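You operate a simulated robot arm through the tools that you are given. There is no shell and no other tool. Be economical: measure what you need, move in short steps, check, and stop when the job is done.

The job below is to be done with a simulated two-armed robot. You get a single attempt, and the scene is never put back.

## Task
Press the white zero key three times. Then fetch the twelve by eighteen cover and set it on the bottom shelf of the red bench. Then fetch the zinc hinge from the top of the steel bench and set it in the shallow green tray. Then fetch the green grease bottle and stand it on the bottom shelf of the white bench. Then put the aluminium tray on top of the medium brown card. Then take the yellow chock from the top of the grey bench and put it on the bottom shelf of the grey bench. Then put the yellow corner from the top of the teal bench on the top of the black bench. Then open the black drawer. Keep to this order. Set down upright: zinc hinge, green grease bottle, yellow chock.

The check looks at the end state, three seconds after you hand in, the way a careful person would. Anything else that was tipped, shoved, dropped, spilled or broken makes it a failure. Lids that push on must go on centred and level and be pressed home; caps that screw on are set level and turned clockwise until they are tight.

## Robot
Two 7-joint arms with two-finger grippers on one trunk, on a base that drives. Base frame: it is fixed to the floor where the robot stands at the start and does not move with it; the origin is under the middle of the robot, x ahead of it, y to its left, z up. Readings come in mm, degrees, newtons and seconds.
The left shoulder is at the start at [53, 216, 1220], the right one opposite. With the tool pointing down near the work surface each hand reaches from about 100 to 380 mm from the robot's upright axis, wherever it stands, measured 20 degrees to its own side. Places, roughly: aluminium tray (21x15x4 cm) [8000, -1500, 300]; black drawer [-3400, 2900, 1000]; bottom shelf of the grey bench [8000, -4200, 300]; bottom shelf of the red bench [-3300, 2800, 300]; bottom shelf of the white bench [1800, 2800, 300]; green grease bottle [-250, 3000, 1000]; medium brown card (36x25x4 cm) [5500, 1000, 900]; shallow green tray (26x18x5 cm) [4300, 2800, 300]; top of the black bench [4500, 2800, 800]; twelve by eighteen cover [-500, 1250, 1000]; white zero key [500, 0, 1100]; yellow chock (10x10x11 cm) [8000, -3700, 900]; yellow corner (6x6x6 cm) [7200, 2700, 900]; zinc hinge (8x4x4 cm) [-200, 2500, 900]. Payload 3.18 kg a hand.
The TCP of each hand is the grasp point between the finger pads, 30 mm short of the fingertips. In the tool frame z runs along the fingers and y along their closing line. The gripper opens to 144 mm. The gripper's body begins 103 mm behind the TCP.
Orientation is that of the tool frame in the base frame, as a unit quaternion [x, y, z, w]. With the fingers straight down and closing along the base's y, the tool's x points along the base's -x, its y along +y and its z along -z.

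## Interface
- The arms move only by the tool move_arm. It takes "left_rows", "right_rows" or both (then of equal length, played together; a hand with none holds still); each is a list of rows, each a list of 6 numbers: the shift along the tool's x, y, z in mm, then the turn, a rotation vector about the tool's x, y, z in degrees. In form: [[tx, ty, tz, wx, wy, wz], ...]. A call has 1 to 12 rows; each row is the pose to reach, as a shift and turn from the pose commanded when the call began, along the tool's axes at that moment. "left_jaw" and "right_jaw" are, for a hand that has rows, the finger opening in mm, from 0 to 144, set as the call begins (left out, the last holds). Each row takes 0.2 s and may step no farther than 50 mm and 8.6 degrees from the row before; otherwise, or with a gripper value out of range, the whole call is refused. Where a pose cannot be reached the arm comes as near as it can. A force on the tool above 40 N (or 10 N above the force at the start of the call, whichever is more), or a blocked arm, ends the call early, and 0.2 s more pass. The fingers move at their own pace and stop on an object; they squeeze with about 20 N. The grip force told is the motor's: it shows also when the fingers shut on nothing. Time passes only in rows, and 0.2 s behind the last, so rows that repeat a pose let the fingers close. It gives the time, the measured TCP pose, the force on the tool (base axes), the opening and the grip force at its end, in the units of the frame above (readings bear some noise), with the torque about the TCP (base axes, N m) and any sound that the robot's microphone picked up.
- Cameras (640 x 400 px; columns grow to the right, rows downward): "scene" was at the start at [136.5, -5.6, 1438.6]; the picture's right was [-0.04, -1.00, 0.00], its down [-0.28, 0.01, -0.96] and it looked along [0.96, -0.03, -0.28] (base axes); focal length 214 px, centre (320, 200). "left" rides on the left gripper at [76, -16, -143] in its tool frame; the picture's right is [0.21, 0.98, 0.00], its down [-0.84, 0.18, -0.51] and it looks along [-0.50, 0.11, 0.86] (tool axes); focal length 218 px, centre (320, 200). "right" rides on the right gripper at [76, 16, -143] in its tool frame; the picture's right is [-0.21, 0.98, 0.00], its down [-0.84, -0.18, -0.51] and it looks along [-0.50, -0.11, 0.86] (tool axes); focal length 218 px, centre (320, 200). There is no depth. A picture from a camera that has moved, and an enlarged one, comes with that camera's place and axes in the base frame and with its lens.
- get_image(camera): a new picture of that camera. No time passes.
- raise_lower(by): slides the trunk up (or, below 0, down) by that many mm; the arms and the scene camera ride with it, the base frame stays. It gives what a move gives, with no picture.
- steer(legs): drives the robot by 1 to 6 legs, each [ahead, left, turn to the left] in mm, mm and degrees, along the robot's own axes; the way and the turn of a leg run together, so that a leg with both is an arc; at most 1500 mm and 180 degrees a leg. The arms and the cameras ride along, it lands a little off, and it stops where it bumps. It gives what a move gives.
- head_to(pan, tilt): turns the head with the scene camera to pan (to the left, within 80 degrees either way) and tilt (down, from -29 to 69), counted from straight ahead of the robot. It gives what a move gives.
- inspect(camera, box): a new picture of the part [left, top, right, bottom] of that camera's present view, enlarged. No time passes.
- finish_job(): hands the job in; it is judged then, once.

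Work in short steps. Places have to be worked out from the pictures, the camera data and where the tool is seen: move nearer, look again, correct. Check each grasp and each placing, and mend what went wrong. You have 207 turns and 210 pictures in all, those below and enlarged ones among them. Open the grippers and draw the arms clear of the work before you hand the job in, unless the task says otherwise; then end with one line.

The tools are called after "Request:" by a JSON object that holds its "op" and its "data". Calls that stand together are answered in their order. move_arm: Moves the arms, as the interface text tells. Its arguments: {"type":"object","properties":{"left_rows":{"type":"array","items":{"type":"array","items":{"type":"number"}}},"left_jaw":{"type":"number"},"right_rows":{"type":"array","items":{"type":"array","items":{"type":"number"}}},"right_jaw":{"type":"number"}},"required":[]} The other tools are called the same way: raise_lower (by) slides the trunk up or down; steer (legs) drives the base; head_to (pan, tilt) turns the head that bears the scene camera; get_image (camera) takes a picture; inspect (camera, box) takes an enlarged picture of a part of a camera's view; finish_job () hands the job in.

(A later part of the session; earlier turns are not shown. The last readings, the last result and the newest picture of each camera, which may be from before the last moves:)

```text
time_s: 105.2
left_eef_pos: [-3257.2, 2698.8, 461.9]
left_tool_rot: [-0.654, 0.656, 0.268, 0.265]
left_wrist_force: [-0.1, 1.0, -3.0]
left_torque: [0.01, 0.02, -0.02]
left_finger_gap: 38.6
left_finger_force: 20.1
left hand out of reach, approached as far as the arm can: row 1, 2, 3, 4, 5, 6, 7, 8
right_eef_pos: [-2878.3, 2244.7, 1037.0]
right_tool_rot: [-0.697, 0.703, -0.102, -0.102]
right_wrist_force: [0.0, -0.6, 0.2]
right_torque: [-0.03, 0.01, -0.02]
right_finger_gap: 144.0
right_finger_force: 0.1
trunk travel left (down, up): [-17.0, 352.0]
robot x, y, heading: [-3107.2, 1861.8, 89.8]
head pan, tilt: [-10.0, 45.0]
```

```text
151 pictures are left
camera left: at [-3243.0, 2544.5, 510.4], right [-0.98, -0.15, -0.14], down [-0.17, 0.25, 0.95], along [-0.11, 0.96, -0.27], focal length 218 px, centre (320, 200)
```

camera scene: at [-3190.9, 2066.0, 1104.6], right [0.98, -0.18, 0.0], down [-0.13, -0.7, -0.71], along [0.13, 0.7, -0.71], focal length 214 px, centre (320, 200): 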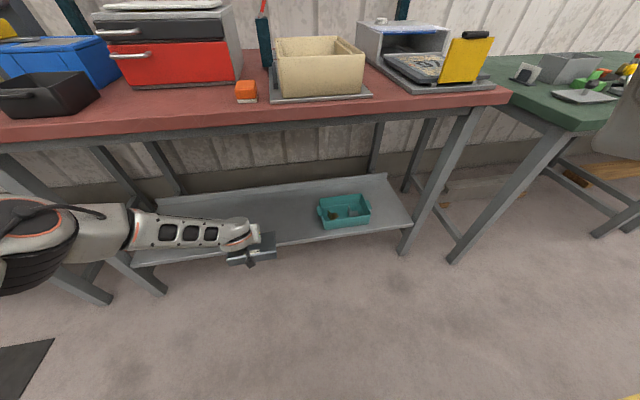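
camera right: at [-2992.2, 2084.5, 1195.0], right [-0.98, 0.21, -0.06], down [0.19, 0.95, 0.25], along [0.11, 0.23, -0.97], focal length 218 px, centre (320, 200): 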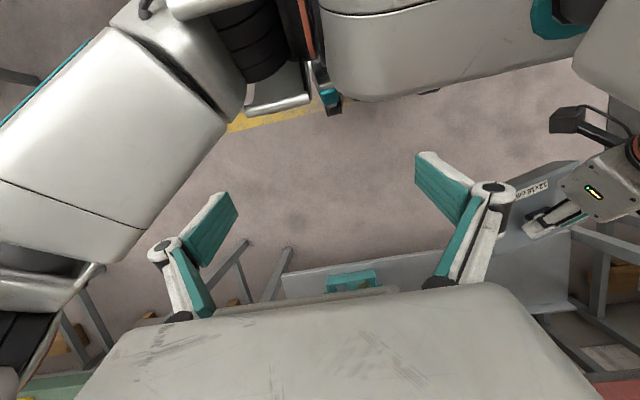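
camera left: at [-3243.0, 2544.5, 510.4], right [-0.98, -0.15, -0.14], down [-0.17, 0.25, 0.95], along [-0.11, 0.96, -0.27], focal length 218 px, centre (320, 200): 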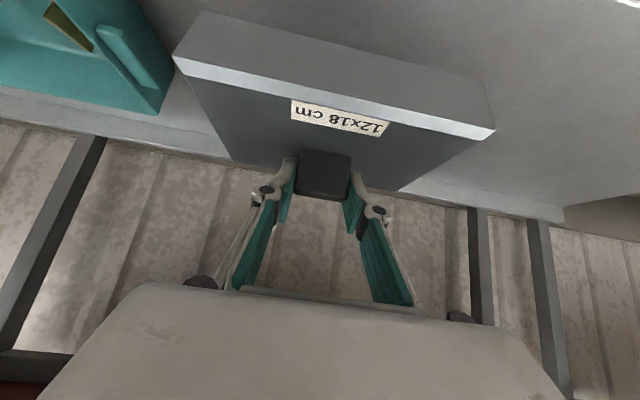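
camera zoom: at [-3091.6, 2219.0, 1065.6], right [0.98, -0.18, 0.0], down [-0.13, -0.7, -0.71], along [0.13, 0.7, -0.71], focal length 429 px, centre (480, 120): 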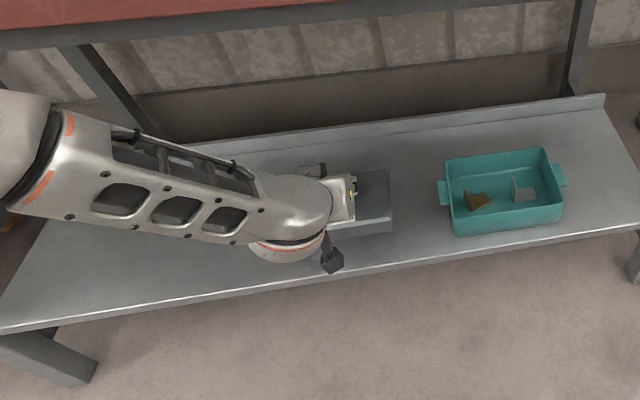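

Leaning more made it worse; the limit eases with more extension. I back up 90 mm, extend the arm by the same amount, then lower.

Request:
{"op": "steer", "data": {"legs": [[-90, 0, 0]]}}

Request:
{"op": "move_arm", "data": {"left_rows": [[-30, 0, 30, 0, 0, 0], [-62, 0, 62, 0, 0, 0], [-50, 0, 74, 0, 0, 0], [-40, 0, 84, 0, 0, 0], [-30, 0, 94, 0, 0, 0], [-22, 0, 102, 0, 0, 0], [-16, 0, 108, 0, 0, 0], [-10, 0, 114, 0, 0, 0], [-5, 0, 119, 0, 0, 0]]}}

Request:
{"op": "get_image", "data": {"camera": "left"}}

```text
time_s: 106.3
left_eef_pos: [-3258.4, 2609.1, 462.4]
left_tool_rot: [-0.655, 0.655, 0.269, 0.265]
left_wrist_force: [-0.8, 0.4, -2.5]
left_torque: [-0.04, 0.0, -0.03]
left_finger_gap: 38.8
left_finger_force: 20.0
right_eef_pos: [-2878.7, 2156.0, 1037.7]
right_tool_rot: [-0.696, 0.703, -0.102, -0.102]
right_wrist_force: [0.2, -0.1, 0.6]
right_torque: [0.03, -0.02, 0.04]
right_finger_gap: 144.0
right_finger_force: 0.0
trunk travel left (down, up): [-17.0, 352.0]
robot x, y, heading: [-3109.0, 1775.9, 89.9]
head pan, tilt: [-10.0, 45.0]
```

```text
time_s: 108.3
left_eef_pos: [-3259.4, 2695.7, 379.1]
left_tool_rot: [-0.654, 0.656, 0.268, 0.266]
left_wrist_force: [-0.1, 0.0, -3.8]
left_torque: [0.03, -0.01, 0.0]
left_finger_gap: 38.6
left_finger_force: 19.6
right_eef_pos: [-2878.6, 2156.7, 1036.4]
right_tool_rot: [-0.696, 0.703, -0.102, -0.102]
right_wrist_force: [-0.2, 0.8, 0.3]
right_torque: [0.0, 0.01, -0.01]
right_finger_gap: 143.9
right_finger_force: 0.1
trunk travel left (down, up): [-17.0, 352.0]
robot x, y, heading: [-3108.9, 1776.8, 89.8]
head pan, tilt: [-10.0, 45.0]
```

```text
150 pictures are left
camera left: at [-3243.8, 2542.0, 428.6], right [-0.98, -0.15, -0.14], down [-0.17, 0.25, 0.95], along [-0.11, 0.96, -0.27], focal length 218 px, centre (320, 200)
```

left: 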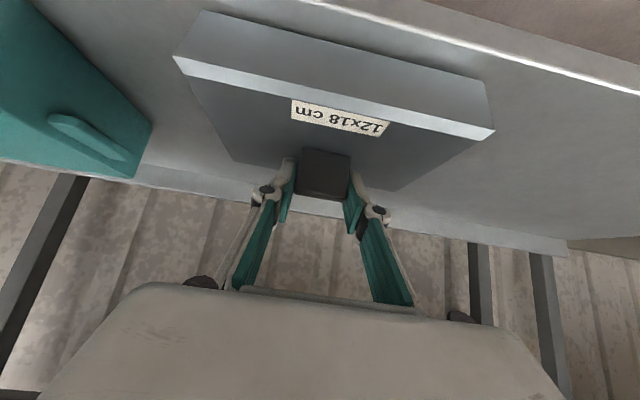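

That works; no contact yet at z 379. I continue down in small steps.

Request:
{"op": "move_arm", "data": {"left_rows": [[6, 0, 6, 0, 0, 0], [12, 0, 12, 0, 0, 0], [18, 0, 18, 0, 0, 0], [24, 0, 24, 0, 0, 0], [30, 0, 30, 0, 0, 0], [35, 0, 35, 0, 0, 0], [40, 0, 40, 0, 0, 0], [45, 0, 45, 0, 0, 0]]}}

Request:
{"op": "get_image", "data": {"camera": "left"}}

```text
time_s: 109.1
left_eef_pos: [-3258.0, 2705.9, 371.3]
left_tool_rot: [-0.651, 0.653, 0.275, 0.272]
left_wrist_force: [0.3, 2.8, 24.1]
left_torque: [0.18, -0.58, -0.11]
left_finger_gap: 38.6
left_finger_force: 20.2
right_eef_pos: [-2878.6, 2153.8, 1038.2]
right_tool_rot: [-0.697, 0.703, -0.1, -0.101]
right_wrist_force: [0.1, -0.2, 0.4]
right_torque: [-0.02, 0.0, 0.0]
right_finger_gap: 143.8
right_finger_force: 0.0
trunk travel left (down, up): [-17.0, 352.0]
robot x, y, heading: [-3105.4, 1772.0, 89.6]
head pan, tilt: [-10.0, 45.0]
stopped in row 4 (left hand): the force on the tool passed its limit at 46 N (the readings are from after the stop); the commanded pose is now the measured one
```

```text
149 pictures are left
camera left: at [-3243.4, 2549.8, 417.2], right [-0.98, -0.15, -0.14], down [-0.18, 0.23, 0.96], along [-0.11, 0.96, -0.25], focal length 218 px, centre (320, 200)
```

left: 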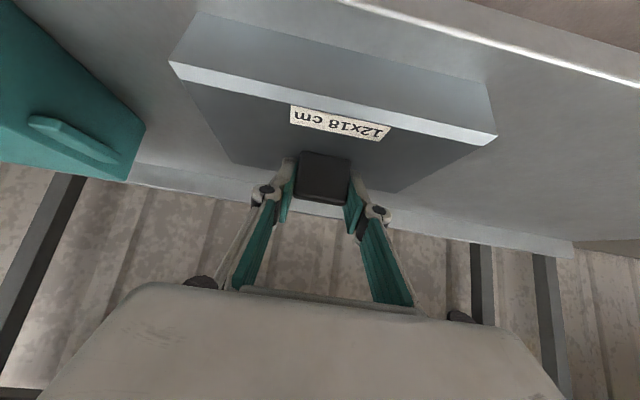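

The cover rests on the shelf. I open the fingers and withdraw back-and-up along the tool.

Request:
{"op": "move_arm", "data": {"left_rows": [[0, 0, 0, 0, 0, 0], [0, 0, 0, 0, 0, 0], [-2, 0, -10, 0, 0, 0], [-3, 0, -40, 0, 0, 0], [0, 0, -80, 0, 0, 0]], "left_jaw": 85}}

Request:
{"op": "get_image", "data": {"camera": "left"}}

```text
time_s: 110.3
left_eef_pos: [-3258.0, 2642.4, 417.9]
left_tool_rot: [-0.653, 0.654, 0.271, 0.267]
left_wrist_force: [1.1, -0.2, 0.2]
left_torque: [0.03, 0.0, -0.01]
left_finger_gap: 85.1
left_finger_force: 0.0
right_eef_pos: [-2878.6, 2154.5, 1036.9]
right_tool_rot: [-0.696, 0.703, -0.101, -0.102]
right_wrist_force: [0.2, -0.7, 0.2]
right_torque: [0.05, 0.04, 0.03]
right_finger_gap: 144.2
right_finger_force: 0.0
trunk travel left (down, up): [-17.0, 352.0]
robot x, y, heading: [-3108.0, 1775.6, 90.0]
head pan, tilt: [-10.0, 45.0]
```

```text
148 pictures are left
camera left: at [-3242.8, 2488.1, 466.5], right [-0.98, -0.15, -0.14], down [-0.17, 0.24, 0.95], along [-0.11, 0.96, -0.26], focal length 218 px, centre (320, 200)
```

left: 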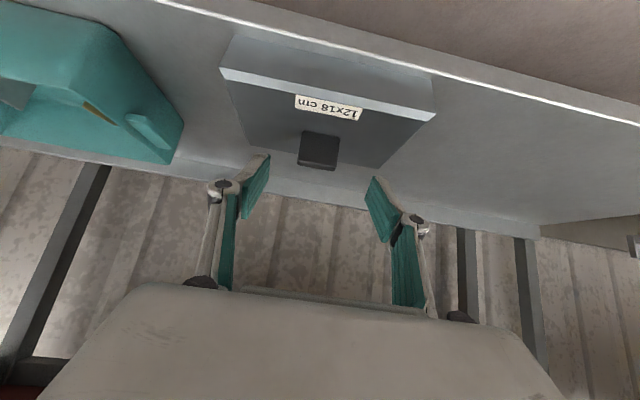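

Cover is placed flat on the shelf. I draw the hand out from under the bench, then raise the trunk.

Request:
{"op": "move_arm", "data": {"left_rows": [[23, 0, -38, 0, 0, 0], [47, 0, -75, 0, 0, 0], [71, 0, -113, 0, 0, 0], [60, 0, -150, 0, 0, 0], [45, 0, -190, 0, 0, 0]]}}

Request:
{"op": "raise_lower", "data": {"by": 200}}

Request:
{"op": "head_to", "data": {"pan": 0, "tilt": 40}}

Request:
{"op": "get_image", "data": {"camera": "scene"}}

```text
time_s: 111.7
left_eef_pos: [-3242.4, 2568.7, 568.6]
left_tool_rot: [0.672, -0.61, -0.309, -0.285]
left_wrist_force: [0.4, 0.6, -0.3]
left_torque: [0.08, 0.03, 0.04]
left_finger_gap: 84.5
left_finger_force: 0.0
left hand out of reach, approached as far as the arm can: row 1, 2, 3, 4, 5
right_eef_pos: [-2878.6, 2157.5, 1038.3]
right_tool_rot: [-0.696, 0.703, -0.103, -0.103]
right_wrist_force: [0.3, 1.6, -0.7]
right_torque: [-0.17, 0.0, 0.0]
right_finger_gap: 143.7
right_finger_force: 0.1
trunk travel left (down, up): [-17.0, 352.0]
robot x, y, heading: [-3109.1, 1773.4, 89.8]
head pan, tilt: [-10.0, 45.0]
stopped in row 5 (left hand): the arm was blocked; the commanded pose is now the measured one
```

```text
time_s: 113.9
left_eef_pos: [-3241.4, 2567.0, 769.3]
left_tool_rot: [0.671, -0.611, -0.309, -0.285]
left_wrist_force: [-0.1, -0.1, -0.6]
left_torque: [0.05, 0.01, -0.02]
left_finger_gap: 84.8
left_finger_force: 0.0
right_eef_pos: [-2878.8, 2123.1, 1267.7]
right_tool_rot: [-0.7, 0.708, -0.065, -0.065]
right_wrist_force: [-0.1, 0.3, -0.1]
right_torque: [-0.01, -0.01, -0.01]
right_finger_gap: 144.3
right_finger_force: 0.0
trunk travel left (down, up): [-217.0, 152.0]
robot x, y, heading: [-3104.9, 1773.3, 89.6]
head pan, tilt: [-10.0, 45.0]
```

```text
time_s: 114.6
left_eef_pos: [-3241.9, 2568.3, 768.9]
left_tool_rot: [0.671, -0.61, -0.31, -0.285]
left_wrist_force: [0.3, -0.4, -0.1]
left_torque: [-0.01, 0.0, 0.03]
left_finger_gap: 85.0
left_finger_force: 0.0
right_eef_pos: [-2879.6, 2121.6, 1269.3]
right_tool_rot: [-0.701, 0.707, -0.064, -0.064]
right_wrist_force: [-0.2, -0.2, 0.2]
right_torque: [0.01, -0.03, 0.01]
right_finger_gap: 144.3
right_finger_force: 0.1
trunk travel left (down, up): [-217.0, 152.0]
robot x, y, heading: [-3107.4, 1774.8, 89.8]
head pan, tilt: [0.0, 40.0]
```

```text
147 pictures are left
camera scene: at [-3106.6, 1939.0, 1316.3], right [1.0, 0.0, 0.0], down [0.0, -0.64, -0.77], along [0.0, 0.77, -0.64], focal length 214 px, centre (320, 200)
```

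scene: 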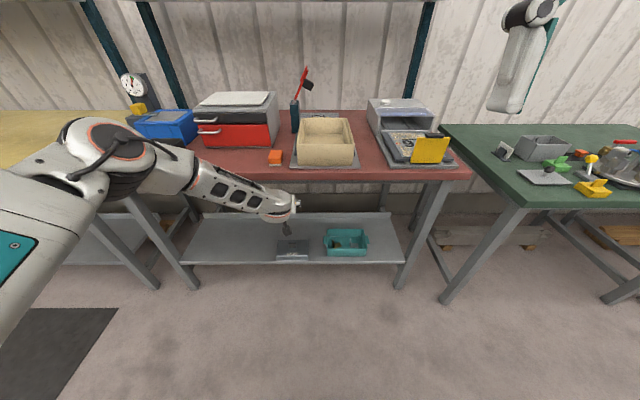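

The fingertips are just under the bench edge; I pull the hand straight back toward me before lifting.

Request:
{"op": "move_arm", "data": {"left_rows": [[28, 3, -25, 0, 0, 0], [56, 7, -50, 0, 0, 0], [84, 10, -76, 0, 0, 0], [112, 14, -101, 0, 0, 0]]}}

Request:
{"op": "get_image", "data": {"camera": "scene"}}

```text
time_s: 115.6
left_eef_pos: [-3226.3, 2427.1, 758.6]
left_tool_rot: [0.675, -0.61, -0.31, -0.278]
left_wrist_force: [0.3, 0.0, 0.2]
left_torque: [-0.03, 0.01, 0.0]
left_finger_gap: 85.0
left_finger_force: 0.1
left hand out of reach, approached as far as the arm can: row 3, 4
right_eef_pos: [-2877.6, 2122.2, 1269.2]
right_tool_rot: [-0.701, 0.708, -0.064, -0.064]
right_wrist_force: [-0.3, -0.4, 0.5]
right_torque: [0.01, -0.01, 0.04]
right_finger_gap: 144.3
right_finger_force: 0.0
trunk travel left (down, up): [-217.0, 152.0]
robot x, y, heading: [-3106.7, 1772.8, 89.8]
head pan, tilt: [0.0, 40.0]
```

```text
146 pictures are left
camera scene: at [-3106.5, 1938.7, 1316.3], right [1.0, 0.0, 0.0], down [0.0, -0.64, -0.77], along [0.0, 0.77, -0.64], focal length 214 px, centre (320, 200)
```

scene: 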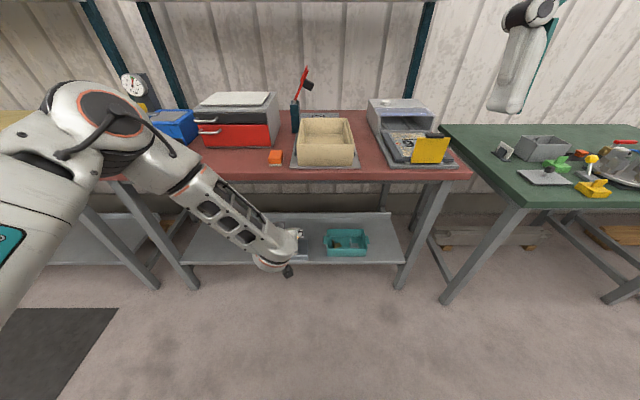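

Clear now. I lift the hand up to about z 1150.

Request:
{"op": "move_arm", "data": {"left_rows": [[-31, 1, -32, 0, 0, 0], [-62, 2, -64, 0, 0, 0], [-93, 4, -96, 0, 0, 0], [-125, 5, -128, 0, 0, 0], [-156, 6, -160, 0, 0, 0], [-187, 8, -191, 0, 0, 0], [-218, 9, -223, 0, 0, 0], [-250, 11, -255, 0, 0, 0], [-281, 12, -287, 0, 0, 0]]}}

```text
time_s: 117.6
left_eef_pos: [-3237.0, 2386.4, 1162.3]
left_tool_rot: [0.671, -0.611, -0.31, -0.284]
left_wrist_force: [-0.7, -0.4, 0.3]
left_torque: [-0.01, 0.02, -0.03]
left_finger_gap: 85.0
left_finger_force: 0.0
right_eef_pos: [-2878.4, 2119.9, 1268.6]
right_tool_rot: [-0.701, 0.707, -0.063, -0.064]
right_wrist_force: [0.0, -0.2, 1.2]
right_torque: [-0.03, 0.0, -0.01]
right_finger_gap: 143.9
right_finger_force: 0.0
trunk travel left (down, up): [-217.0, 152.0]
robot x, y, heading: [-3106.4, 1774.3, 89.7]
head pan, tilt: [0.0, 40.0]
```

Now I rotate the tool back to vertical and retract.

Request:
{"op": "move_arm", "data": {"left_rows": [[10, 5, -30, 0.3, 7.1, 0.7], [20, 10, -60, 0.6, 14.2, 1.4], [31, 15, -90, 1, 21.3, 2.1], [42, 20, -120, 1.3, 28.4, 2.8], [53, 25, -150, 1.6, 35.5, 3.5], [63, 30, -180, 2, 42.6, 4.3], [73, 34, -211, 2.3, 49.6, 5]]}}

Request:
{"op": "head_to", "data": {"pan": -80, "tilt": 30}}

Request:
{"op": "get_image", "data": {"camera": "scene"}}

```text
time_s: 119.2
left_eef_pos: [-3250.3, 2178.5, 1241.5]
left_tool_rot: [-0.707, 0.707, -0.001, 0.003]
left_wrist_force: [0.4, 0.6, -0.4]
left_torque: [0.01, 0.01, 0.01]
left_finger_gap: 84.9
left_finger_force: 0.0
right_eef_pos: [-2876.9, 2120.8, 1269.4]
right_tool_rot: [-0.701, 0.708, -0.064, -0.065]
right_wrist_force: [-0.7, 0.8, -0.5]
right_torque: [-0.03, -0.01, 0.01]
right_finger_gap: 144.0
right_finger_force: 0.1
trunk travel left (down, up): [-217.0, 152.0]
robot x, y, heading: [-3106.6, 1776.3, 89.9]
head pan, tilt: [0.0, 40.0]
```

```text
time_s: 120.7
left_eef_pos: [-3250.5, 2178.0, 1240.5]
left_tool_rot: [0.707, -0.707, 0.001, -0.002]
left_wrist_force: [0.2, -0.8, 0.6]
left_torque: [-0.01, 0.01, 0.0]
left_finger_gap: 84.8
left_finger_force: 0.0
right_eef_pos: [-2879.7, 2122.1, 1268.1]
right_tool_rot: [-0.701, 0.708, -0.063, -0.064]
right_wrist_force: [0.5, -0.5, 0.3]
right_torque: [-0.03, -0.02, 0.02]
right_finger_gap: 144.0
right_finger_force: 0.0
trunk travel left (down, up): [-217.0, 152.0]
robot x, y, heading: [-3107.7, 1777.3, 89.8]
head pan, tilt: [-80.0, 30.0]
```

```text
145 pictures are left
camera scene: at [-3017.8, 1869.5, 1331.6], right [0.17, -0.99, 0.0], down [-0.49, -0.09, -0.87], along [0.85, 0.15, -0.5], focal length 214 px, centre (320, 200)
```

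scene: 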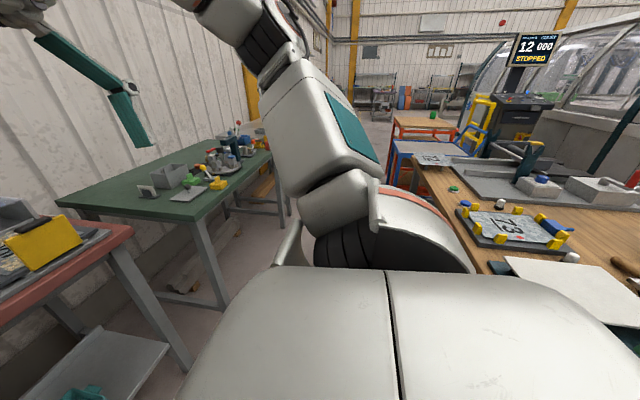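

The display now reads 12 000, so the zero key took. Next is the zinc hinge: I move into the corridor centre and strafe right (east) along the benches in stages.

Request:
{"op": "steer", "data": {"legs": [[205, 0, 0.2], [0, -1400, 0]]}}

Request:
{"op": "get_image", "data": {"camera": "scene"}}

```text
time_s: 134.4
left_eef_pos: [-1838.8, 2365.4, 1240.8]
left_tool_rot: [-0.698, 0.716, 0.0, 0.002]
left_wrist_force: [0.7, 0.3, 0.3]
left_torque: [-0.03, 0.03, -0.02]
left_finger_gap: 84.9
left_finger_force: 0.1
right_eef_pos: [-1468.1, 2300.0, 1269.3]
right_tool_rot: [-0.692, 0.716, -0.063, -0.066]
right_wrist_force: [1.0, -0.6, -0.4]
right_torque: [-0.02, 0.0, 0.0]
right_finger_gap: 144.3
right_finger_force: 0.0
trunk travel left (down, up): [-217.0, 152.0]
robot x, y, heading: [-1704.2, 1957.3, 88.6]
head pan, tilt: [-80.0, 30.0]
```

```text
144 pictures are left
camera scene: at [-1613.6, 2050.1, 1331.6], right [0.15, -0.99, 0.0], down [-0.49, -0.07, -0.87], along [0.86, 0.13, -0.5], focal length 214 px, centre (320, 200)
```

scene: 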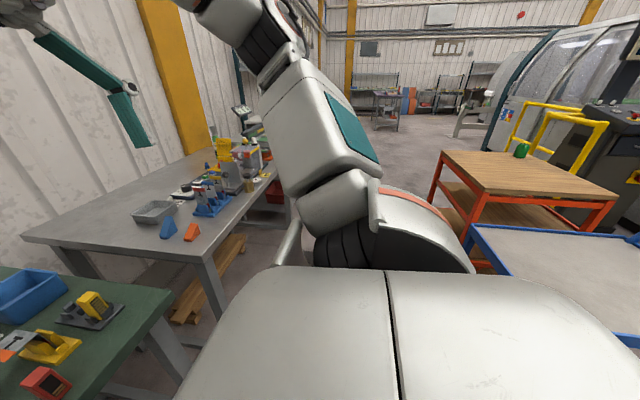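

Request:
{"op": "steer", "data": {"legs": [[20, 0, 1.4], [0, -1400, 0]]}}

Request:
{"op": "head_to", "data": {"pan": 0, "tilt": 35}}

Request:
{"op": "get_image", "data": {"camera": "scene"}}

Request:
{"op": "inspect", "data": {"camera": "scene", "box": [180, 60, 500, 260]}}

```text
time_s: 147.3
left_eef_pos: [-439.0, 2374.4, 1240.4]
left_tool_rot: [-0.707, 0.707, 0.001, 0.002]
left_wrist_force: [-0.8, -0.2, 0.0]
left_torque: [0.01, 0.03, 0.01]
left_finger_gap: 84.9
left_finger_force: 0.0
right_eef_pos: [-67.0, 2319.7, 1270.3]
right_tool_rot: [-0.7, 0.708, -0.064, -0.065]
right_wrist_force: [-0.6, -0.6, -0.4]
right_torque: [0.04, -0.06, 0.01]
right_finger_gap: 143.9
right_finger_force: 0.2
trunk travel left (down, up): [-217.0, 152.0]
robot x, y, heading: [-292.0, 1972.9, 89.9]
head pan, tilt: [-80.0, 30.0]
```

```text
time_s: 148.8
left_eef_pos: [-439.5, 2375.8, 1239.9]
left_tool_rot: [-0.707, 0.707, 0.001, 0.003]
left_wrist_force: [0.8, 0.2, -0.6]
left_torque: [-0.01, 0.0, 0.01]
left_finger_gap: 85.0
left_finger_force: 0.0
right_eef_pos: [-69.2, 2318.7, 1269.0]
right_tool_rot: [-0.701, 0.708, -0.063, -0.065]
right_wrist_force: [0.0, -0.5, 0.9]
right_torque: [0.02, -0.03, -0.01]
right_finger_gap: 143.9
right_finger_force: 0.0
trunk travel left (down, up): [-217.0, 152.0]
robot x, y, heading: [-297.7, 1970.3, 89.8]
head pan, tilt: [0.0, 35.0]
```

```text
143 pictures are left
camera scene: at [-296.0, 2139.6, 1323.8], right [1.0, 0.0, 0.0], down [0.0, -0.57, -0.82], along [0.0, 0.82, -0.57], focal length 214 px, centre (320, 200)
```

scene: 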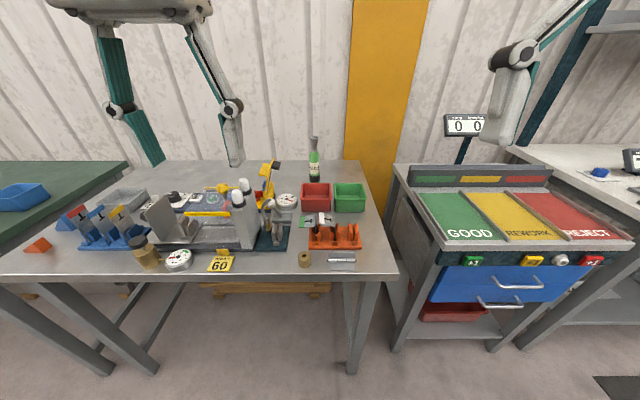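

```text
2.00 times, centred on (340, 160) of scene
camera zoom: at [-296.0, 2139.6, 1323.8], right [1.0, 0.0, 0.0], down [0.0, -0.57, -0.82], along [0.0, 0.82, -0.57], focal length 429 px, centre (280, 280)
```

zoom: 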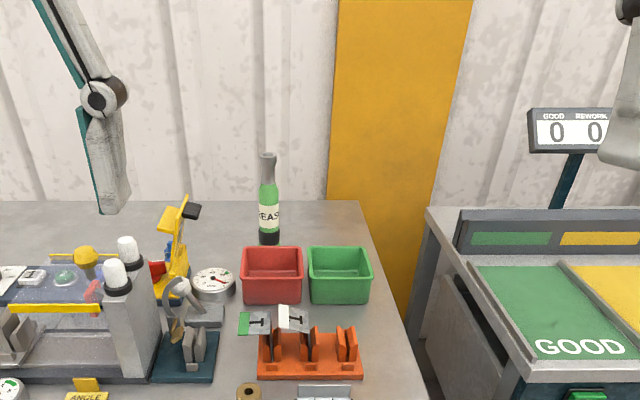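

I zoom in on the right-hand part of the bench to identify the zinc hinge.

Request:
{"op": "inspect", "data": {"camera": "scene", "box": [280, 200, 380, 280]}}

Request:
{"op": "inspect", "data": {"camera": "scene", "box": [20, 170, 300, 280]}}

```text
5.00 times, centred on (330, 240) of scene
camera zoom: at [-296.0, 2139.6, 1323.8], right [1.0, 0.0, 0.0], down [0.0, -0.57, -0.82], along [0.0, 0.82, -0.57], focal length 1072 px, centre (270, 0)
```

zoom: 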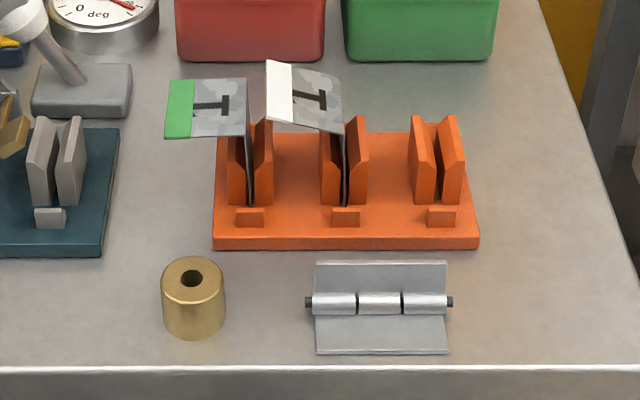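

```text
2.29 times, centred on (160, 225) of scene
camera zoom: at [-296.0, 2139.6, 1323.8], right [1.0, 0.0, 0.0], down [0.0, -0.57, -0.82], along [0.0, 0.82, -0.57], focal length 490 px, centre (686, 143)
```

zoom: 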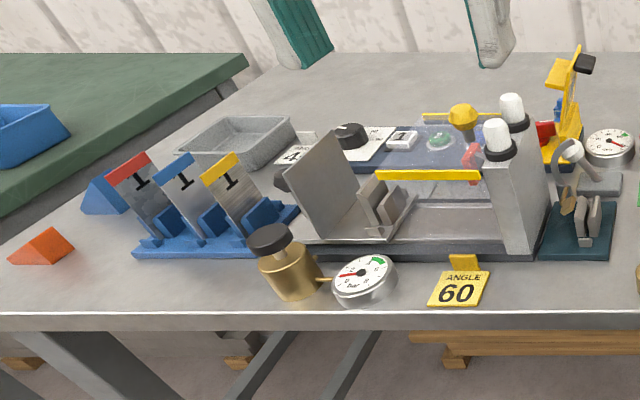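

The hinge sits near (-207,2486) by the front edge. I strafe 60 left and bring the right hand, pitched 45° forward, in front of and above it.

Request:
{"op": "steer", "data": {"legs": [[0, 60, 0]]}}

Request:
{"op": "move_arm", "data": {"right_rows": [[-20, 11, 27, 0, -8, 0], [-40, 22, 54, 0, -16, 0], [-60, 33, 82, 0, -24, 0], [-81, 44, 110, 0, -32, 0], [-101, 55, 137, 0, -40, 0], [-121, 66, 164, 0, -48, 0], [-142, 78, 192, 0, -55.5, 0]], "right_jaw": 120}}

Request:
{"op": "get_image", "data": {"camera": "right"}}

Request:
{"op": "get_image", "data": {"camera": "scene"}}

```text
time_s: 150.1
left_eef_pos: [-499.8, 2376.1, 1241.3]
left_tool_rot: [0.708, -0.707, 0.0, -0.002]
left_wrist_force: [0.2, -0.5, -0.3]
left_torque: [0.0, -0.06, 0.01]
left_finger_gap: 84.9
left_finger_force: 0.0
right_eef_pos: [-128.2, 2319.2, 1268.6]
right_tool_rot: [-0.699, 0.709, -0.065, -0.065]
right_wrist_force: [-1.0, 0.1, -0.4]
right_torque: [-0.03, -0.05, -0.02]
right_finger_gap: 143.9
right_finger_force: 0.1
trunk travel left (down, up): [-217.0, 152.0]
robot x, y, heading: [-355.0, 1972.4, 89.7]
head pan, tilt: [0.0, 35.0]
```

```text
time_s: 151.7
left_eef_pos: [-500.7, 2377.4, 1240.0]
left_tool_rot: [-0.706, 0.708, -0.002, 0.002]
left_wrist_force: [-0.6, 0.0, -0.4]
left_torque: [-0.04, -0.05, -0.01]
left_finger_gap: 85.0
left_finger_force: 0.0
right_eef_pos: [-213.9, 2438.1, 1059.6]
right_tool_rot: [-0.65, 0.657, 0.268, 0.272]
right_wrist_force: [0.0, 0.2, -0.4]
right_torque: [-0.07, -0.02, -0.02]
right_finger_gap: 120.0
right_finger_force: 0.0
right hand out of reach, approached as far as the arm can: row 7
trunk travel left (down, up): [-217.0, 152.0]
robot x, y, heading: [-355.3, 1973.2, 89.6]
head pan, tilt: [0.0, 35.0]
```

```text
139 pictures are left
camera right: at [-231.5, 2281.4, 1106.4], right [-0.98, 0.16, 0.15], down [0.18, 0.24, 0.95], along [0.12, 0.96, -0.26], focal length 218 px, centre (320, 200)
```

right: 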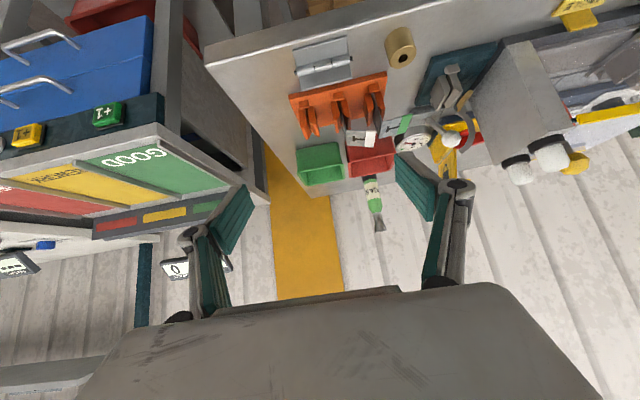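

```text
138 pictures are left
camera scene: at [-357.1, 2141.2, 1323.5], right [1.0, 0.0, 0.0], down [0.0, -0.57, -0.82], along [0.0, 0.82, -0.57], focal length 214 px, centre (320, 200)
```

scene: 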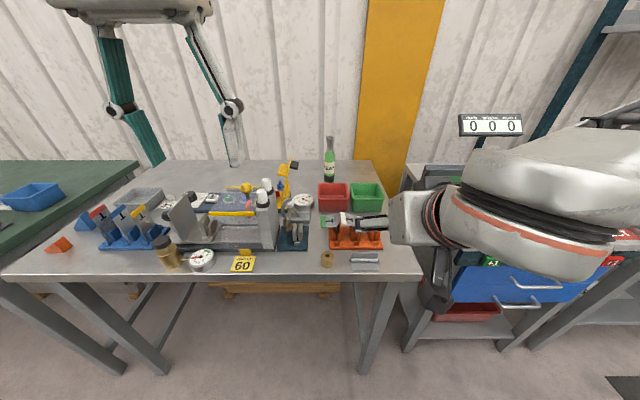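

Combining views, the hinge is near (-235, 2530, ~850), so the bench top is lower than I assumed. I approach to just above-before it and recheck.

Request:
{"op": "move_arm", "data": {"right_rows": [[20, 7, 40, 0, 0, 0], [41, 14, 80, 0, 0, 0], [62, 21, 122, 0, 0, 0]]}}

Request:
{"op": "get_image", "data": {"camera": "right"}}

Request:
{"op": "inspect", "data": {"camera": "scene", "box": [300, 200, 428, 280]}}

```text
time_s: 152.5
left_eef_pos: [-499.9, 2376.7, 1240.0]
left_tool_rot: [-0.706, 0.708, -0.001, 0.002]
left_wrist_force: [0.1, 0.5, -0.8]
left_torque: [-0.05, 0.0, 0.01]
left_finger_gap: 85.1
left_finger_force: 0.1
right_eef_pos: [-234.1, 2478.9, 928.2]
right_tool_rot: [-0.649, 0.657, 0.27, 0.272]
right_wrist_force: [-0.5, 0.2, -0.2]
right_torque: [-0.01, -0.02, -0.02]
right_finger_gap: 119.7
right_finger_force: 0.0
trunk travel left (down, up): [-217.0, 152.0]
robot x, y, heading: [-355.3, 1973.9, 89.5]
head pan, tilt: [0.0, 35.0]
```

```text
137 pictures are left
camera right: at [-251.7, 2323.5, 975.4], right [-0.98, 0.16, 0.15], down [0.18, 0.23, 0.95], along [0.12, 0.96, -0.26], focal length 218 px, centre (320, 200)
```

right: 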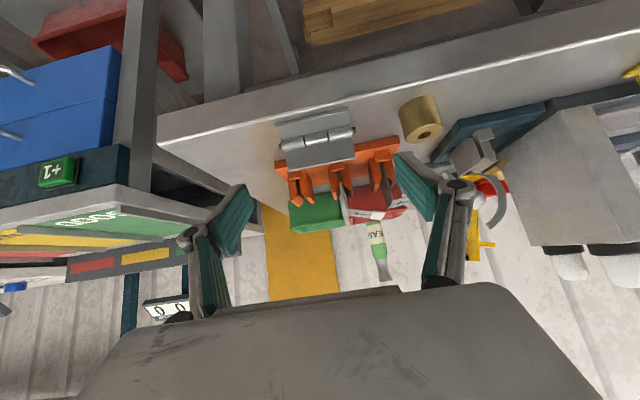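

```text
5.00 times, centred on (364, 240) of scene
camera zoom: at [-356.4, 2141.1, 1323.5], right [1.0, 0.0, 0.0], down [0.0, -0.57, -0.82], along [0.0, 0.82, -0.57], focal length 1072 px, centre (100, 0)
```

zoom: 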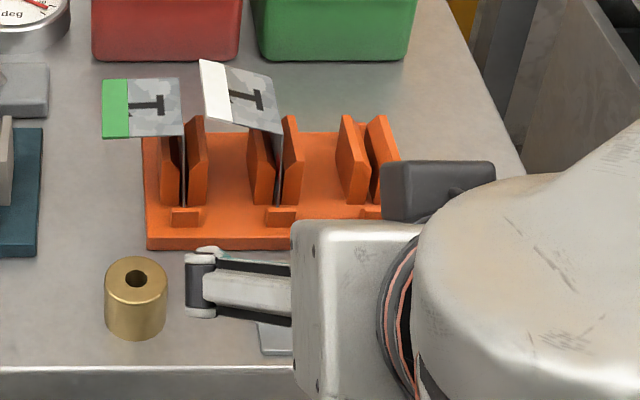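

The hinge is an L: a flat leaf in front and a vertical leaf behind, barrel near (-233,2530,851). I advance with jaws at 104 mm to straddle its ends, tips just above the bench.

Request:
{"op": "move_arm", "data": {"right_rows": [[0, 0, 0, 0, 0, 0], [2, 0, 25, 0, 0, 0], [4, 0, 45, 0, 0, 0], [6, 0, 58, 0, 0, 0]], "right_jaw": 104}}

Request:
{"op": "get_image", "data": {"camera": "right"}}

Request:
{"op": "inspect", "data": {"camera": "scene", "box": [300, 200, 428, 280]}}

```text
time_s: 153.5
left_eef_pos: [-500.7, 2375.7, 1241.1]
left_tool_rot: [-0.707, 0.708, -0.001, 0.003]
left_wrist_force: [-0.7, -0.1, 0.2]
left_torque: [-0.03, -0.03, -0.02]
left_finger_gap: 85.0
left_finger_force: 0.0
right_eef_pos: [-232.7, 2516.6, 885.0]
right_tool_rot: [-0.65, 0.657, 0.27, 0.272]
right_wrist_force: [0.2, 0.3, 0.1]
right_torque: [-0.01, 0.02, 0.0]
right_finger_gap: 103.9
right_finger_force: 0.2
trunk travel left (down, up): [-217.0, 152.0]
robot x, y, heading: [-356.4, 1975.4, 89.7]
head pan, tilt: [0.0, 35.0]
```

```text
135 pictures are left
camera right: at [-250.4, 2360.5, 931.2], right [-0.98, 0.16, 0.15], down [0.18, 0.23, 0.95], along [0.12, 0.96, -0.26], focal length 218 px, centre (320, 200)
```

right: 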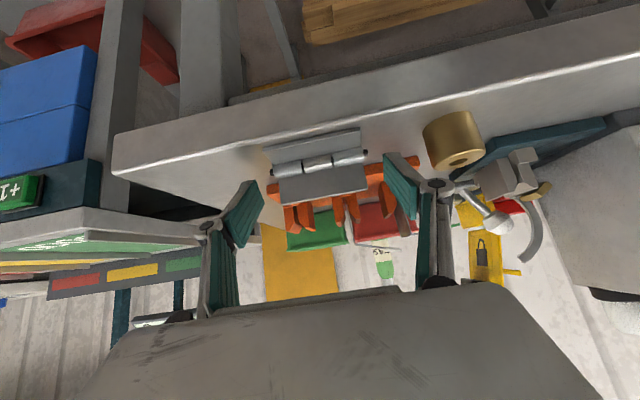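

```text
5.00 times, centred on (364, 240) of scene
camera zoom: at [-355.8, 2140.1, 1323.8], right [1.0, 0.0, 0.0], down [0.0, -0.57, -0.82], along [0.0, 0.82, -0.57], focal length 1072 px, centre (100, 0)
```

zoom: 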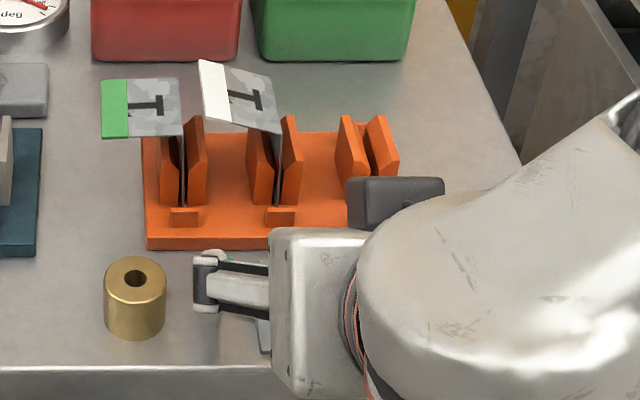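

Fingers straddle the hinge. I lower 7 mm and close.

Request:
{"op": "move_arm", "data": {"right_rows": [[5, 0, 5, 0, 0, 0]]}}

Request:
{"op": "move_arm", "data": {"right_rows": [[0, 0, 0, 0, 0, 0], [0, 0, 0, 0, 0, 0], [0, 0, 0, 0, 0, 0]], "right_jaw": 40}}

Request:
{"op": "get_image", "data": {"camera": "right"}}

```text
time_s: 153.9
left_eef_pos: [-499.2, 2376.5, 1241.6]
left_tool_rot: [-0.706, 0.708, 0.0, 0.002]
left_wrist_force: [-0.8, 0.5, -0.1]
left_torque: [-0.01, 0.0, 0.0]
left_finger_gap: 84.9
left_finger_force: 0.0
right_eef_pos: [-234.8, 2515.8, 877.2]
right_tool_rot: [-0.649, 0.657, 0.27, 0.273]
right_wrist_force: [-0.3, -0.1, 0.7]
right_torque: [0.02, -0.01, -0.03]
right_finger_gap: 103.7
right_finger_force: 0.0
trunk travel left (down, up): [-217.0, 152.0]
robot x, y, heading: [-357.8, 1974.0, 89.7]
head pan, tilt: [0.0, 35.0]
```

```text
time_s: 154.7
left_eef_pos: [-499.2, 2374.2, 1241.5]
left_tool_rot: [-0.707, 0.707, 0.001, 0.004]
left_wrist_force: [-0.5, 0.2, 0.5]
left_torque: [-0.02, -0.01, 0.05]
left_finger_gap: 84.9
left_finger_force: 0.0
right_eef_pos: [-233.9, 2515.6, 878.6]
right_tool_rot: [-0.649, 0.656, 0.271, 0.273]
right_wrist_force: [-0.3, 0.5, 10.2]
right_torque: [0.0, -0.3, 0.05]
right_finger_gap: 69.3
right_finger_force: 19.8
trunk travel left (down, up): [-217.0, 152.0]
robot x, y, heading: [-354.4, 1976.3, 89.8]
head pan, tilt: [0.0, 35.0]
```

```text
133 pictures are left
camera right: at [-250.4, 2360.1, 925.2], right [-0.98, 0.16, 0.15], down [0.18, 0.23, 0.96], along [0.12, 0.96, -0.25], focal length 218 px, centre (320, 200)
```

right: 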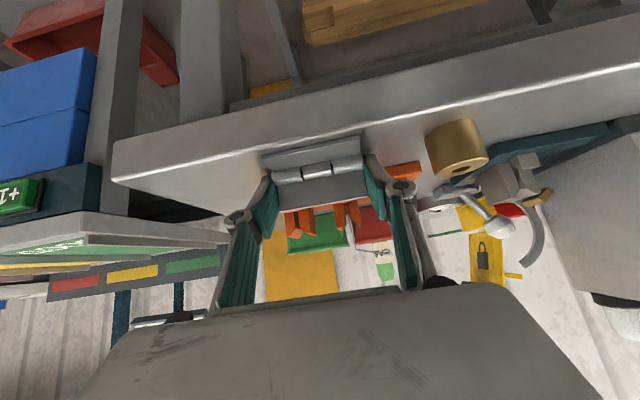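

Gripped at 69 mm on the leaf. I lift 60 mm and check.

Request:
{"op": "move_arm", "data": {"right_rows": [[-8, 0, -8, 0, 0, 0], [-25, 0, -25, 0, 0, 0], [-43, 0, -43, 0, 0, 0], [-60, 0, -60, 0, 0, 0], [-75, 0, -75, 0, 0, 0]]}}

Request:
{"op": "get_image", "data": {"camera": "right"}}

```text
time_s: 155.9
left_eef_pos: [-498.3, 2376.1, 1240.2]
left_tool_rot: [-0.706, 0.708, 0.0, 0.003]
left_wrist_force: [0.6, -0.4, -0.5]
left_torque: [0.01, -0.01, -0.05]
left_finger_gap: 84.9
left_finger_force: 0.1
right_eef_pos: [-233.8, 2515.8, 984.5]
right_tool_rot: [-0.649, 0.657, 0.27, 0.273]
right_wrist_force: [-0.6, -0.2, -1.6]
right_torque: [-0.06, 0.03, 0.03]
right_finger_gap: 69.0
right_finger_force: 20.2
trunk travel left (down, up): [-217.0, 152.0]
robot x, y, heading: [-353.4, 1971.9, 89.8]
head pan, tilt: [0.0, 35.0]
```

```text
132 pictures are left
camera right: at [-250.2, 2359.9, 1031.0], right [-0.98, 0.16, 0.15], down [0.18, 0.23, 0.96], along [0.12, 0.96, -0.26], focal length 218 px, centre (320, 200)
```

right: 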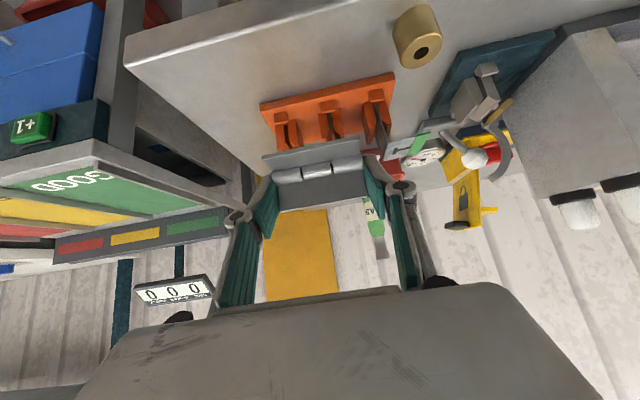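

Hinge held firmly. I retract and raise the right hand for travel.

Request:
{"op": "move_arm", "data": {"right_rows": [[3, 0, -37, 0, 0, 0], [6, 0, -74, 0, 0, 0], [9, 0, -111, 0, 0, 0], [12, 0, -148, 0, 0, 0], [14, 0, -184, 0, 0, 0]]}}

Request:
{"op": "steer", "data": {"legs": [[-80, 0, 0], [0, 0, -90]]}}

Request:
{"op": "head_to", "data": {"pan": 0, "tilt": 20}}

Request:
{"op": "get_image", "data": {"camera": "scene"}}

```text
time_s: 157.1
left_eef_pos: [-499.0, 2375.5, 1241.2]
left_tool_rot: [-0.706, 0.708, 0.001, 0.004]
left_wrist_force: [0.1, -0.4, 0.4]
left_torque: [0.03, -0.01, -0.04]
left_finger_gap: 84.9
left_finger_force: 0.0
right_eef_pos: [-239.4, 2378.5, 1108.8]
right_tool_rot: [-0.649, 0.658, 0.269, 0.273]
right_wrist_force: [-0.5, -0.5, -0.4]
right_torque: [-0.01, 0.02, 0.01]
right_finger_gap: 69.1
right_finger_force: 19.7
right hand out of reach, approached as far as the arm can: row 4, 5
trunk travel left (down, up): [-217.0, 152.0]
robot x, y, heading: [-352.6, 1973.7, 89.6]
head pan, tilt: [0.0, 35.0]
```

```text
time_s: 161.9
left_eef_pos: [47.1, 2034.7, 1240.1]
left_tool_rot: [0.0, 1.0, -0.002, 0.002]
left_wrist_force: [-0.8, 0.5, 0.0]
left_torque: [-0.02, -0.02, -0.02]
left_finger_gap: 84.7
left_finger_force: 0.0
right_eef_pos: [52.6, 1774.3, 1108.3]
right_tool_rot: [0.004, 0.924, -0.002, 0.383]
right_wrist_force: [-0.5, 1.2, -0.4]
right_torque: [0.01, -0.01, 0.01]
right_finger_gap: 69.1
right_finger_force: 19.8
trunk travel left (down, up): [-217.0, 152.0]
robot x, y, heading: [-356.1, 1889.3, -0.3]
head pan, tilt: [0.0, 35.0]
```

```text
time_s: 162.7
left_eef_pos: [48.1, 2035.1, 1239.6]
left_tool_rot: [0.0, 1.0, -0.002, 0.002]
left_wrist_force: [-0.5, -0.2, 0.7]
left_torque: [0.01, 0.0, 0.01]
left_finger_gap: 84.9
left_finger_force: 0.0
right_eef_pos: [52.2, 1774.9, 1108.3]
right_tool_rot: [0.005, 0.924, -0.002, 0.382]
right_wrist_force: [-0.5, -0.7, -0.3]
right_torque: [0.0, -0.05, 0.04]
right_finger_gap: 69.3
right_finger_force: 20.0
trunk travel left (down, up): [-217.0, 152.0]
robot x, y, heading: [-355.0, 1890.8, 0.1]
head pan, tilt: [0.0, 20.0]
```

```text
131 pictures are left
camera scene: at [-181.8, 1888.0, 1347.6], right [0.0, -1.0, 0.0], down [-0.34, 0.0, -0.94], along [0.94, 0.0, -0.34], focal length 214 px, centre (320, 200)
```

scene: 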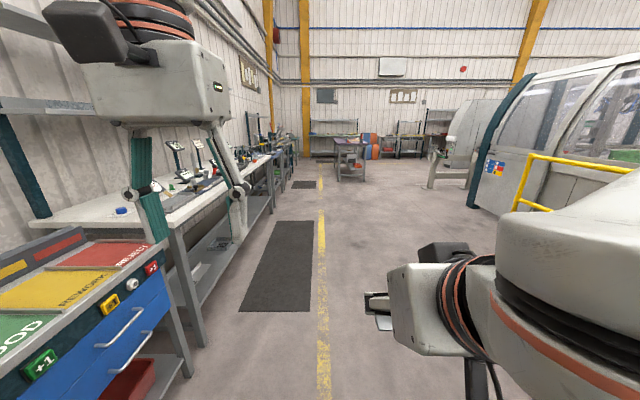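

Clear path east. I drive ahead in two legs and then look left at the benches.

Request:
{"op": "steer", "data": {"legs": [[1450, 0, 0], [1450, 0, 0]]}}

Request:
{"op": "head_to", "data": {"pan": 40, "tilt": 30}}

Request:
{"op": "get_image", "data": {"camera": "scene"}}

```text
time_s: 176.7
left_eef_pos: [2934.9, 2025.2, 1240.4]
left_tool_rot: [-0.002, 1.0, -0.002, 0.001]
left_wrist_force: [0.3, -0.3, -0.7]
left_torque: [-0.02, 0.04, 0.0]
left_finger_gap: 85.1
left_finger_force: 0.0
right_eef_pos: [2940.3, 1765.6, 1107.2]
right_tool_rot: [0.002, 0.924, -0.002, 0.383]
right_wrist_force: [-0.2, -0.4, -0.8]
right_torque: [-0.01, -0.03, 0.0]
right_finger_gap: 69.4
right_finger_force: 20.0
trunk travel left (down, up): [-217.0, 152.0]
robot x, y, heading: [2532.6, 1878.6, -0.0]
head pan, tilt: [0.0, 20.0]
```

```text
time_s: 177.7
left_eef_pos: [2934.4, 2024.3, 1241.3]
left_tool_rot: [-0.002, 1.0, -0.002, 0.001]
left_wrist_force: [0.6, 0.7, -0.8]
left_torque: [0.01, -0.05, 0.0]
left_finger_gap: 85.0
left_finger_force: 0.1
right_eef_pos: [2940.3, 1765.3, 1107.8]
right_tool_rot: [0.003, 0.924, -0.002, 0.383]
right_wrist_force: [1.4, 0.0, -0.6]
right_torque: [-0.03, -0.02, 0.01]
right_finger_gap: 69.4
right_finger_force: 19.8
trunk travel left (down, up): [-217.0, 152.0]
robot x, y, heading: [2529.8, 1878.9, 0.2]
head pan, tilt: [40.0, 30.0]
```

```text
130 pictures are left
camera scene: at [2681.3, 1935.0, 1331.6], right [0.64, -0.77, 0.0], down [-0.38, -0.32, -0.87], along [0.66, 0.56, -0.5], focal length 214 px, centre (320, 200)
```

scene: 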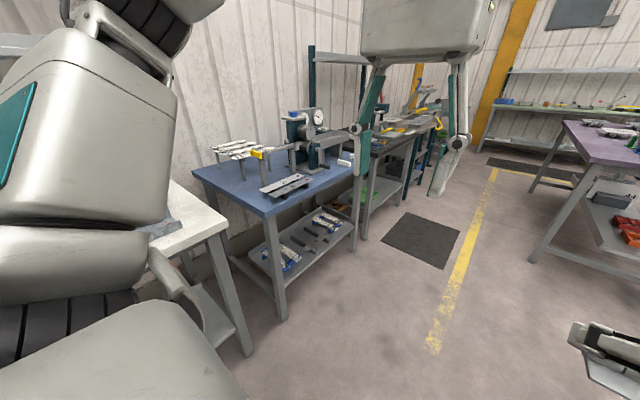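

Request:
{"op": "steer", "data": {"legs": [[1300, 0, 0]]}}

Request:
{"op": "head_to", "data": {"pan": 60, "tilt": 35}}

Request:
{"op": "get_image", "data": {"camera": "scene"}}

```text
time_s: 184.3
left_eef_pos: [4234.9, 2018.9, 1240.4]
left_tool_rot: [0.003, 1.0, -0.002, 0.001]
left_wrist_force: [0.6, 0.0, -0.2]
left_torque: [0.01, -0.01, 0.01]
left_finger_gap: 85.0
left_finger_force: 0.0
right_eef_pos: [4240.0, 1757.1, 1107.3]
right_tool_rot: [0.007, 0.924, -0.004, 0.382]
right_wrist_force: [-0.7, 0.6, -0.8]
right_torque: [0.02, 0.01, 0.02]
right_finger_gap: 69.0
right_finger_force: 19.9
trunk travel left (down, up): [-217.0, 152.0]
robot x, y, heading: [3827.4, 1873.6, -0.5]
head pan, tilt: [40.0, 30.0]
```

```text
time_s: 185.1
left_eef_pos: [4236.6, 2018.7, 1240.7]
left_tool_rot: [0.002, 1.0, -0.002, 0.002]
left_wrist_force: [0.6, 0.6, 0.2]
left_torque: [0.02, 0.0, -0.04]
left_finger_gap: 85.1
left_finger_force: 0.0
right_eef_pos: [4239.6, 1757.6, 1107.1]
right_tool_rot: [0.006, 0.924, -0.003, 0.382]
right_wrist_force: [-0.4, 0.2, -1.5]
right_torque: [-0.03, -0.04, -0.01]
right_finger_gap: 69.4
right_finger_force: 20.6
trunk travel left (down, up): [-217.0, 152.0]
robot x, y, heading: [3830.4, 1878.6, -0.4]
head pan, tilt: [60.0, 35.0]
```

```text
129 pictures are left
camera scene: at [3957.1, 1948.4, 1323.8], right [0.86, -0.51, 0.0], down [-0.29, -0.49, -0.82], along [0.42, 0.71, -0.57], focal length 214 px, centre (320, 200)
```

scene: 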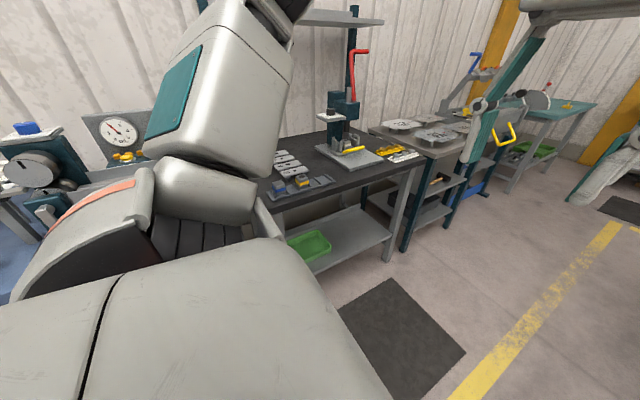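

The black bench holds the green tray on its bottom shelf around x≈4370. I drive 370 more, turn left to face it, and look.

Request:
{"op": "steer", "data": {"legs": [[370, 0, 0], [0, 0, 90.4]]}}

Request:
{"op": "head_to", "data": {"pan": 0, "tilt": 40}}

Request:
{"op": "get_image", "data": {"camera": "scene"}}

```text
time_s: 191.3
left_eef_pos: [4057.6, 2275.5, 1239.9]
left_tool_rot: [0.708, -0.706, 0.0, -0.003]
left_wrist_force: [-0.3, -0.1, 1.1]
left_torque: [0.02, 0.0, 0.01]
left_finger_gap: 84.9
left_finger_force: 0.0
right_eef_pos: [4317.6, 2281.7, 1107.8]
right_tool_rot: [-0.651, 0.656, 0.269, 0.272]
right_wrist_force: [0.8, -0.3, -1.5]
right_torque: [0.01, 0.02, 0.06]
right_finger_gap: 69.5
right_finger_force: 20.0
trunk travel left (down, up): [-217.0, 152.0]
robot x, y, heading: [4201.3, 1870.9, 89.9]
head pan, tilt: [60.0, 35.0]
```

```text
time_s: 192.6
left_eef_pos: [4057.3, 2277.6, 1240.8]
left_tool_rot: [0.708, -0.706, -0.001, -0.003]
left_wrist_force: [-0.6, -0.3, -0.3]
left_torque: [-0.01, 0.0, 0.0]
left_finger_gap: 85.0
left_finger_force: 0.0
right_eef_pos: [4318.5, 2281.9, 1107.4]
right_tool_rot: [-0.649, 0.657, 0.269, 0.273]
right_wrist_force: [-0.1, -0.3, -1.0]
right_torque: [-0.01, 0.0, -0.01]
right_finger_gap: 69.2
right_finger_force: 20.2
trunk travel left (down, up): [-217.0, 152.0]
robot x, y, heading: [4201.5, 1873.5, 90.0]
head pan, tilt: [0.0, 40.0]
```

```text
128 pictures are left
camera scene: at [4201.5, 2037.4, 1316.3], right [1.0, 0.0, 0.0], down [0.0, -0.64, -0.77], along [0.0, 0.77, -0.64], focal length 214 px, centre (320, 200)
```

scene: 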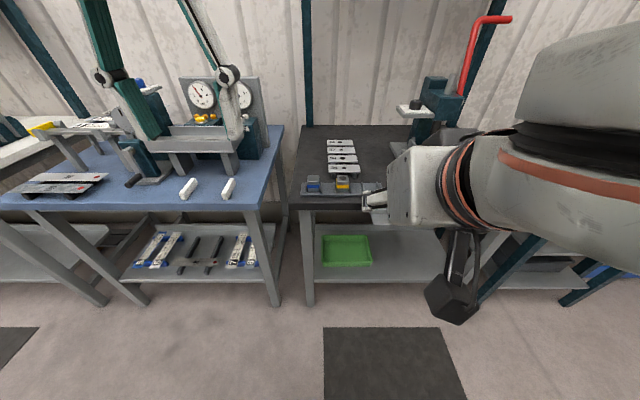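

Request:
{"op": "inspect", "data": {"camera": "scene", "box": [280, 180, 440, 280]}}

```text
4.00 times, centred on (360, 230) of scene
camera zoom: at [4201.5, 2037.4, 1316.3], right [1.0, 0.0, 0.0], down [0.0, -0.64, -0.77], along [0.0, 0.77, -0.64], focal length 858 px, centre (160, 80)
```

zoom: 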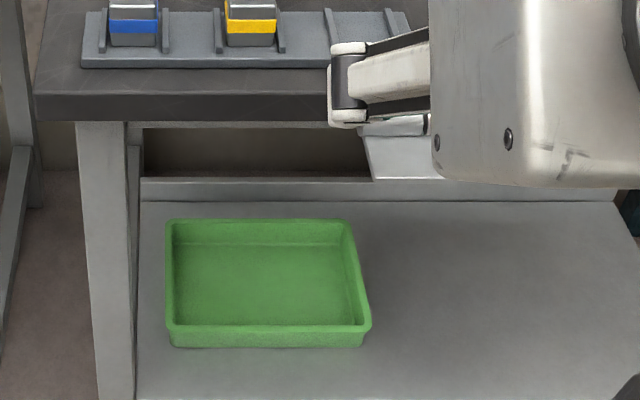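

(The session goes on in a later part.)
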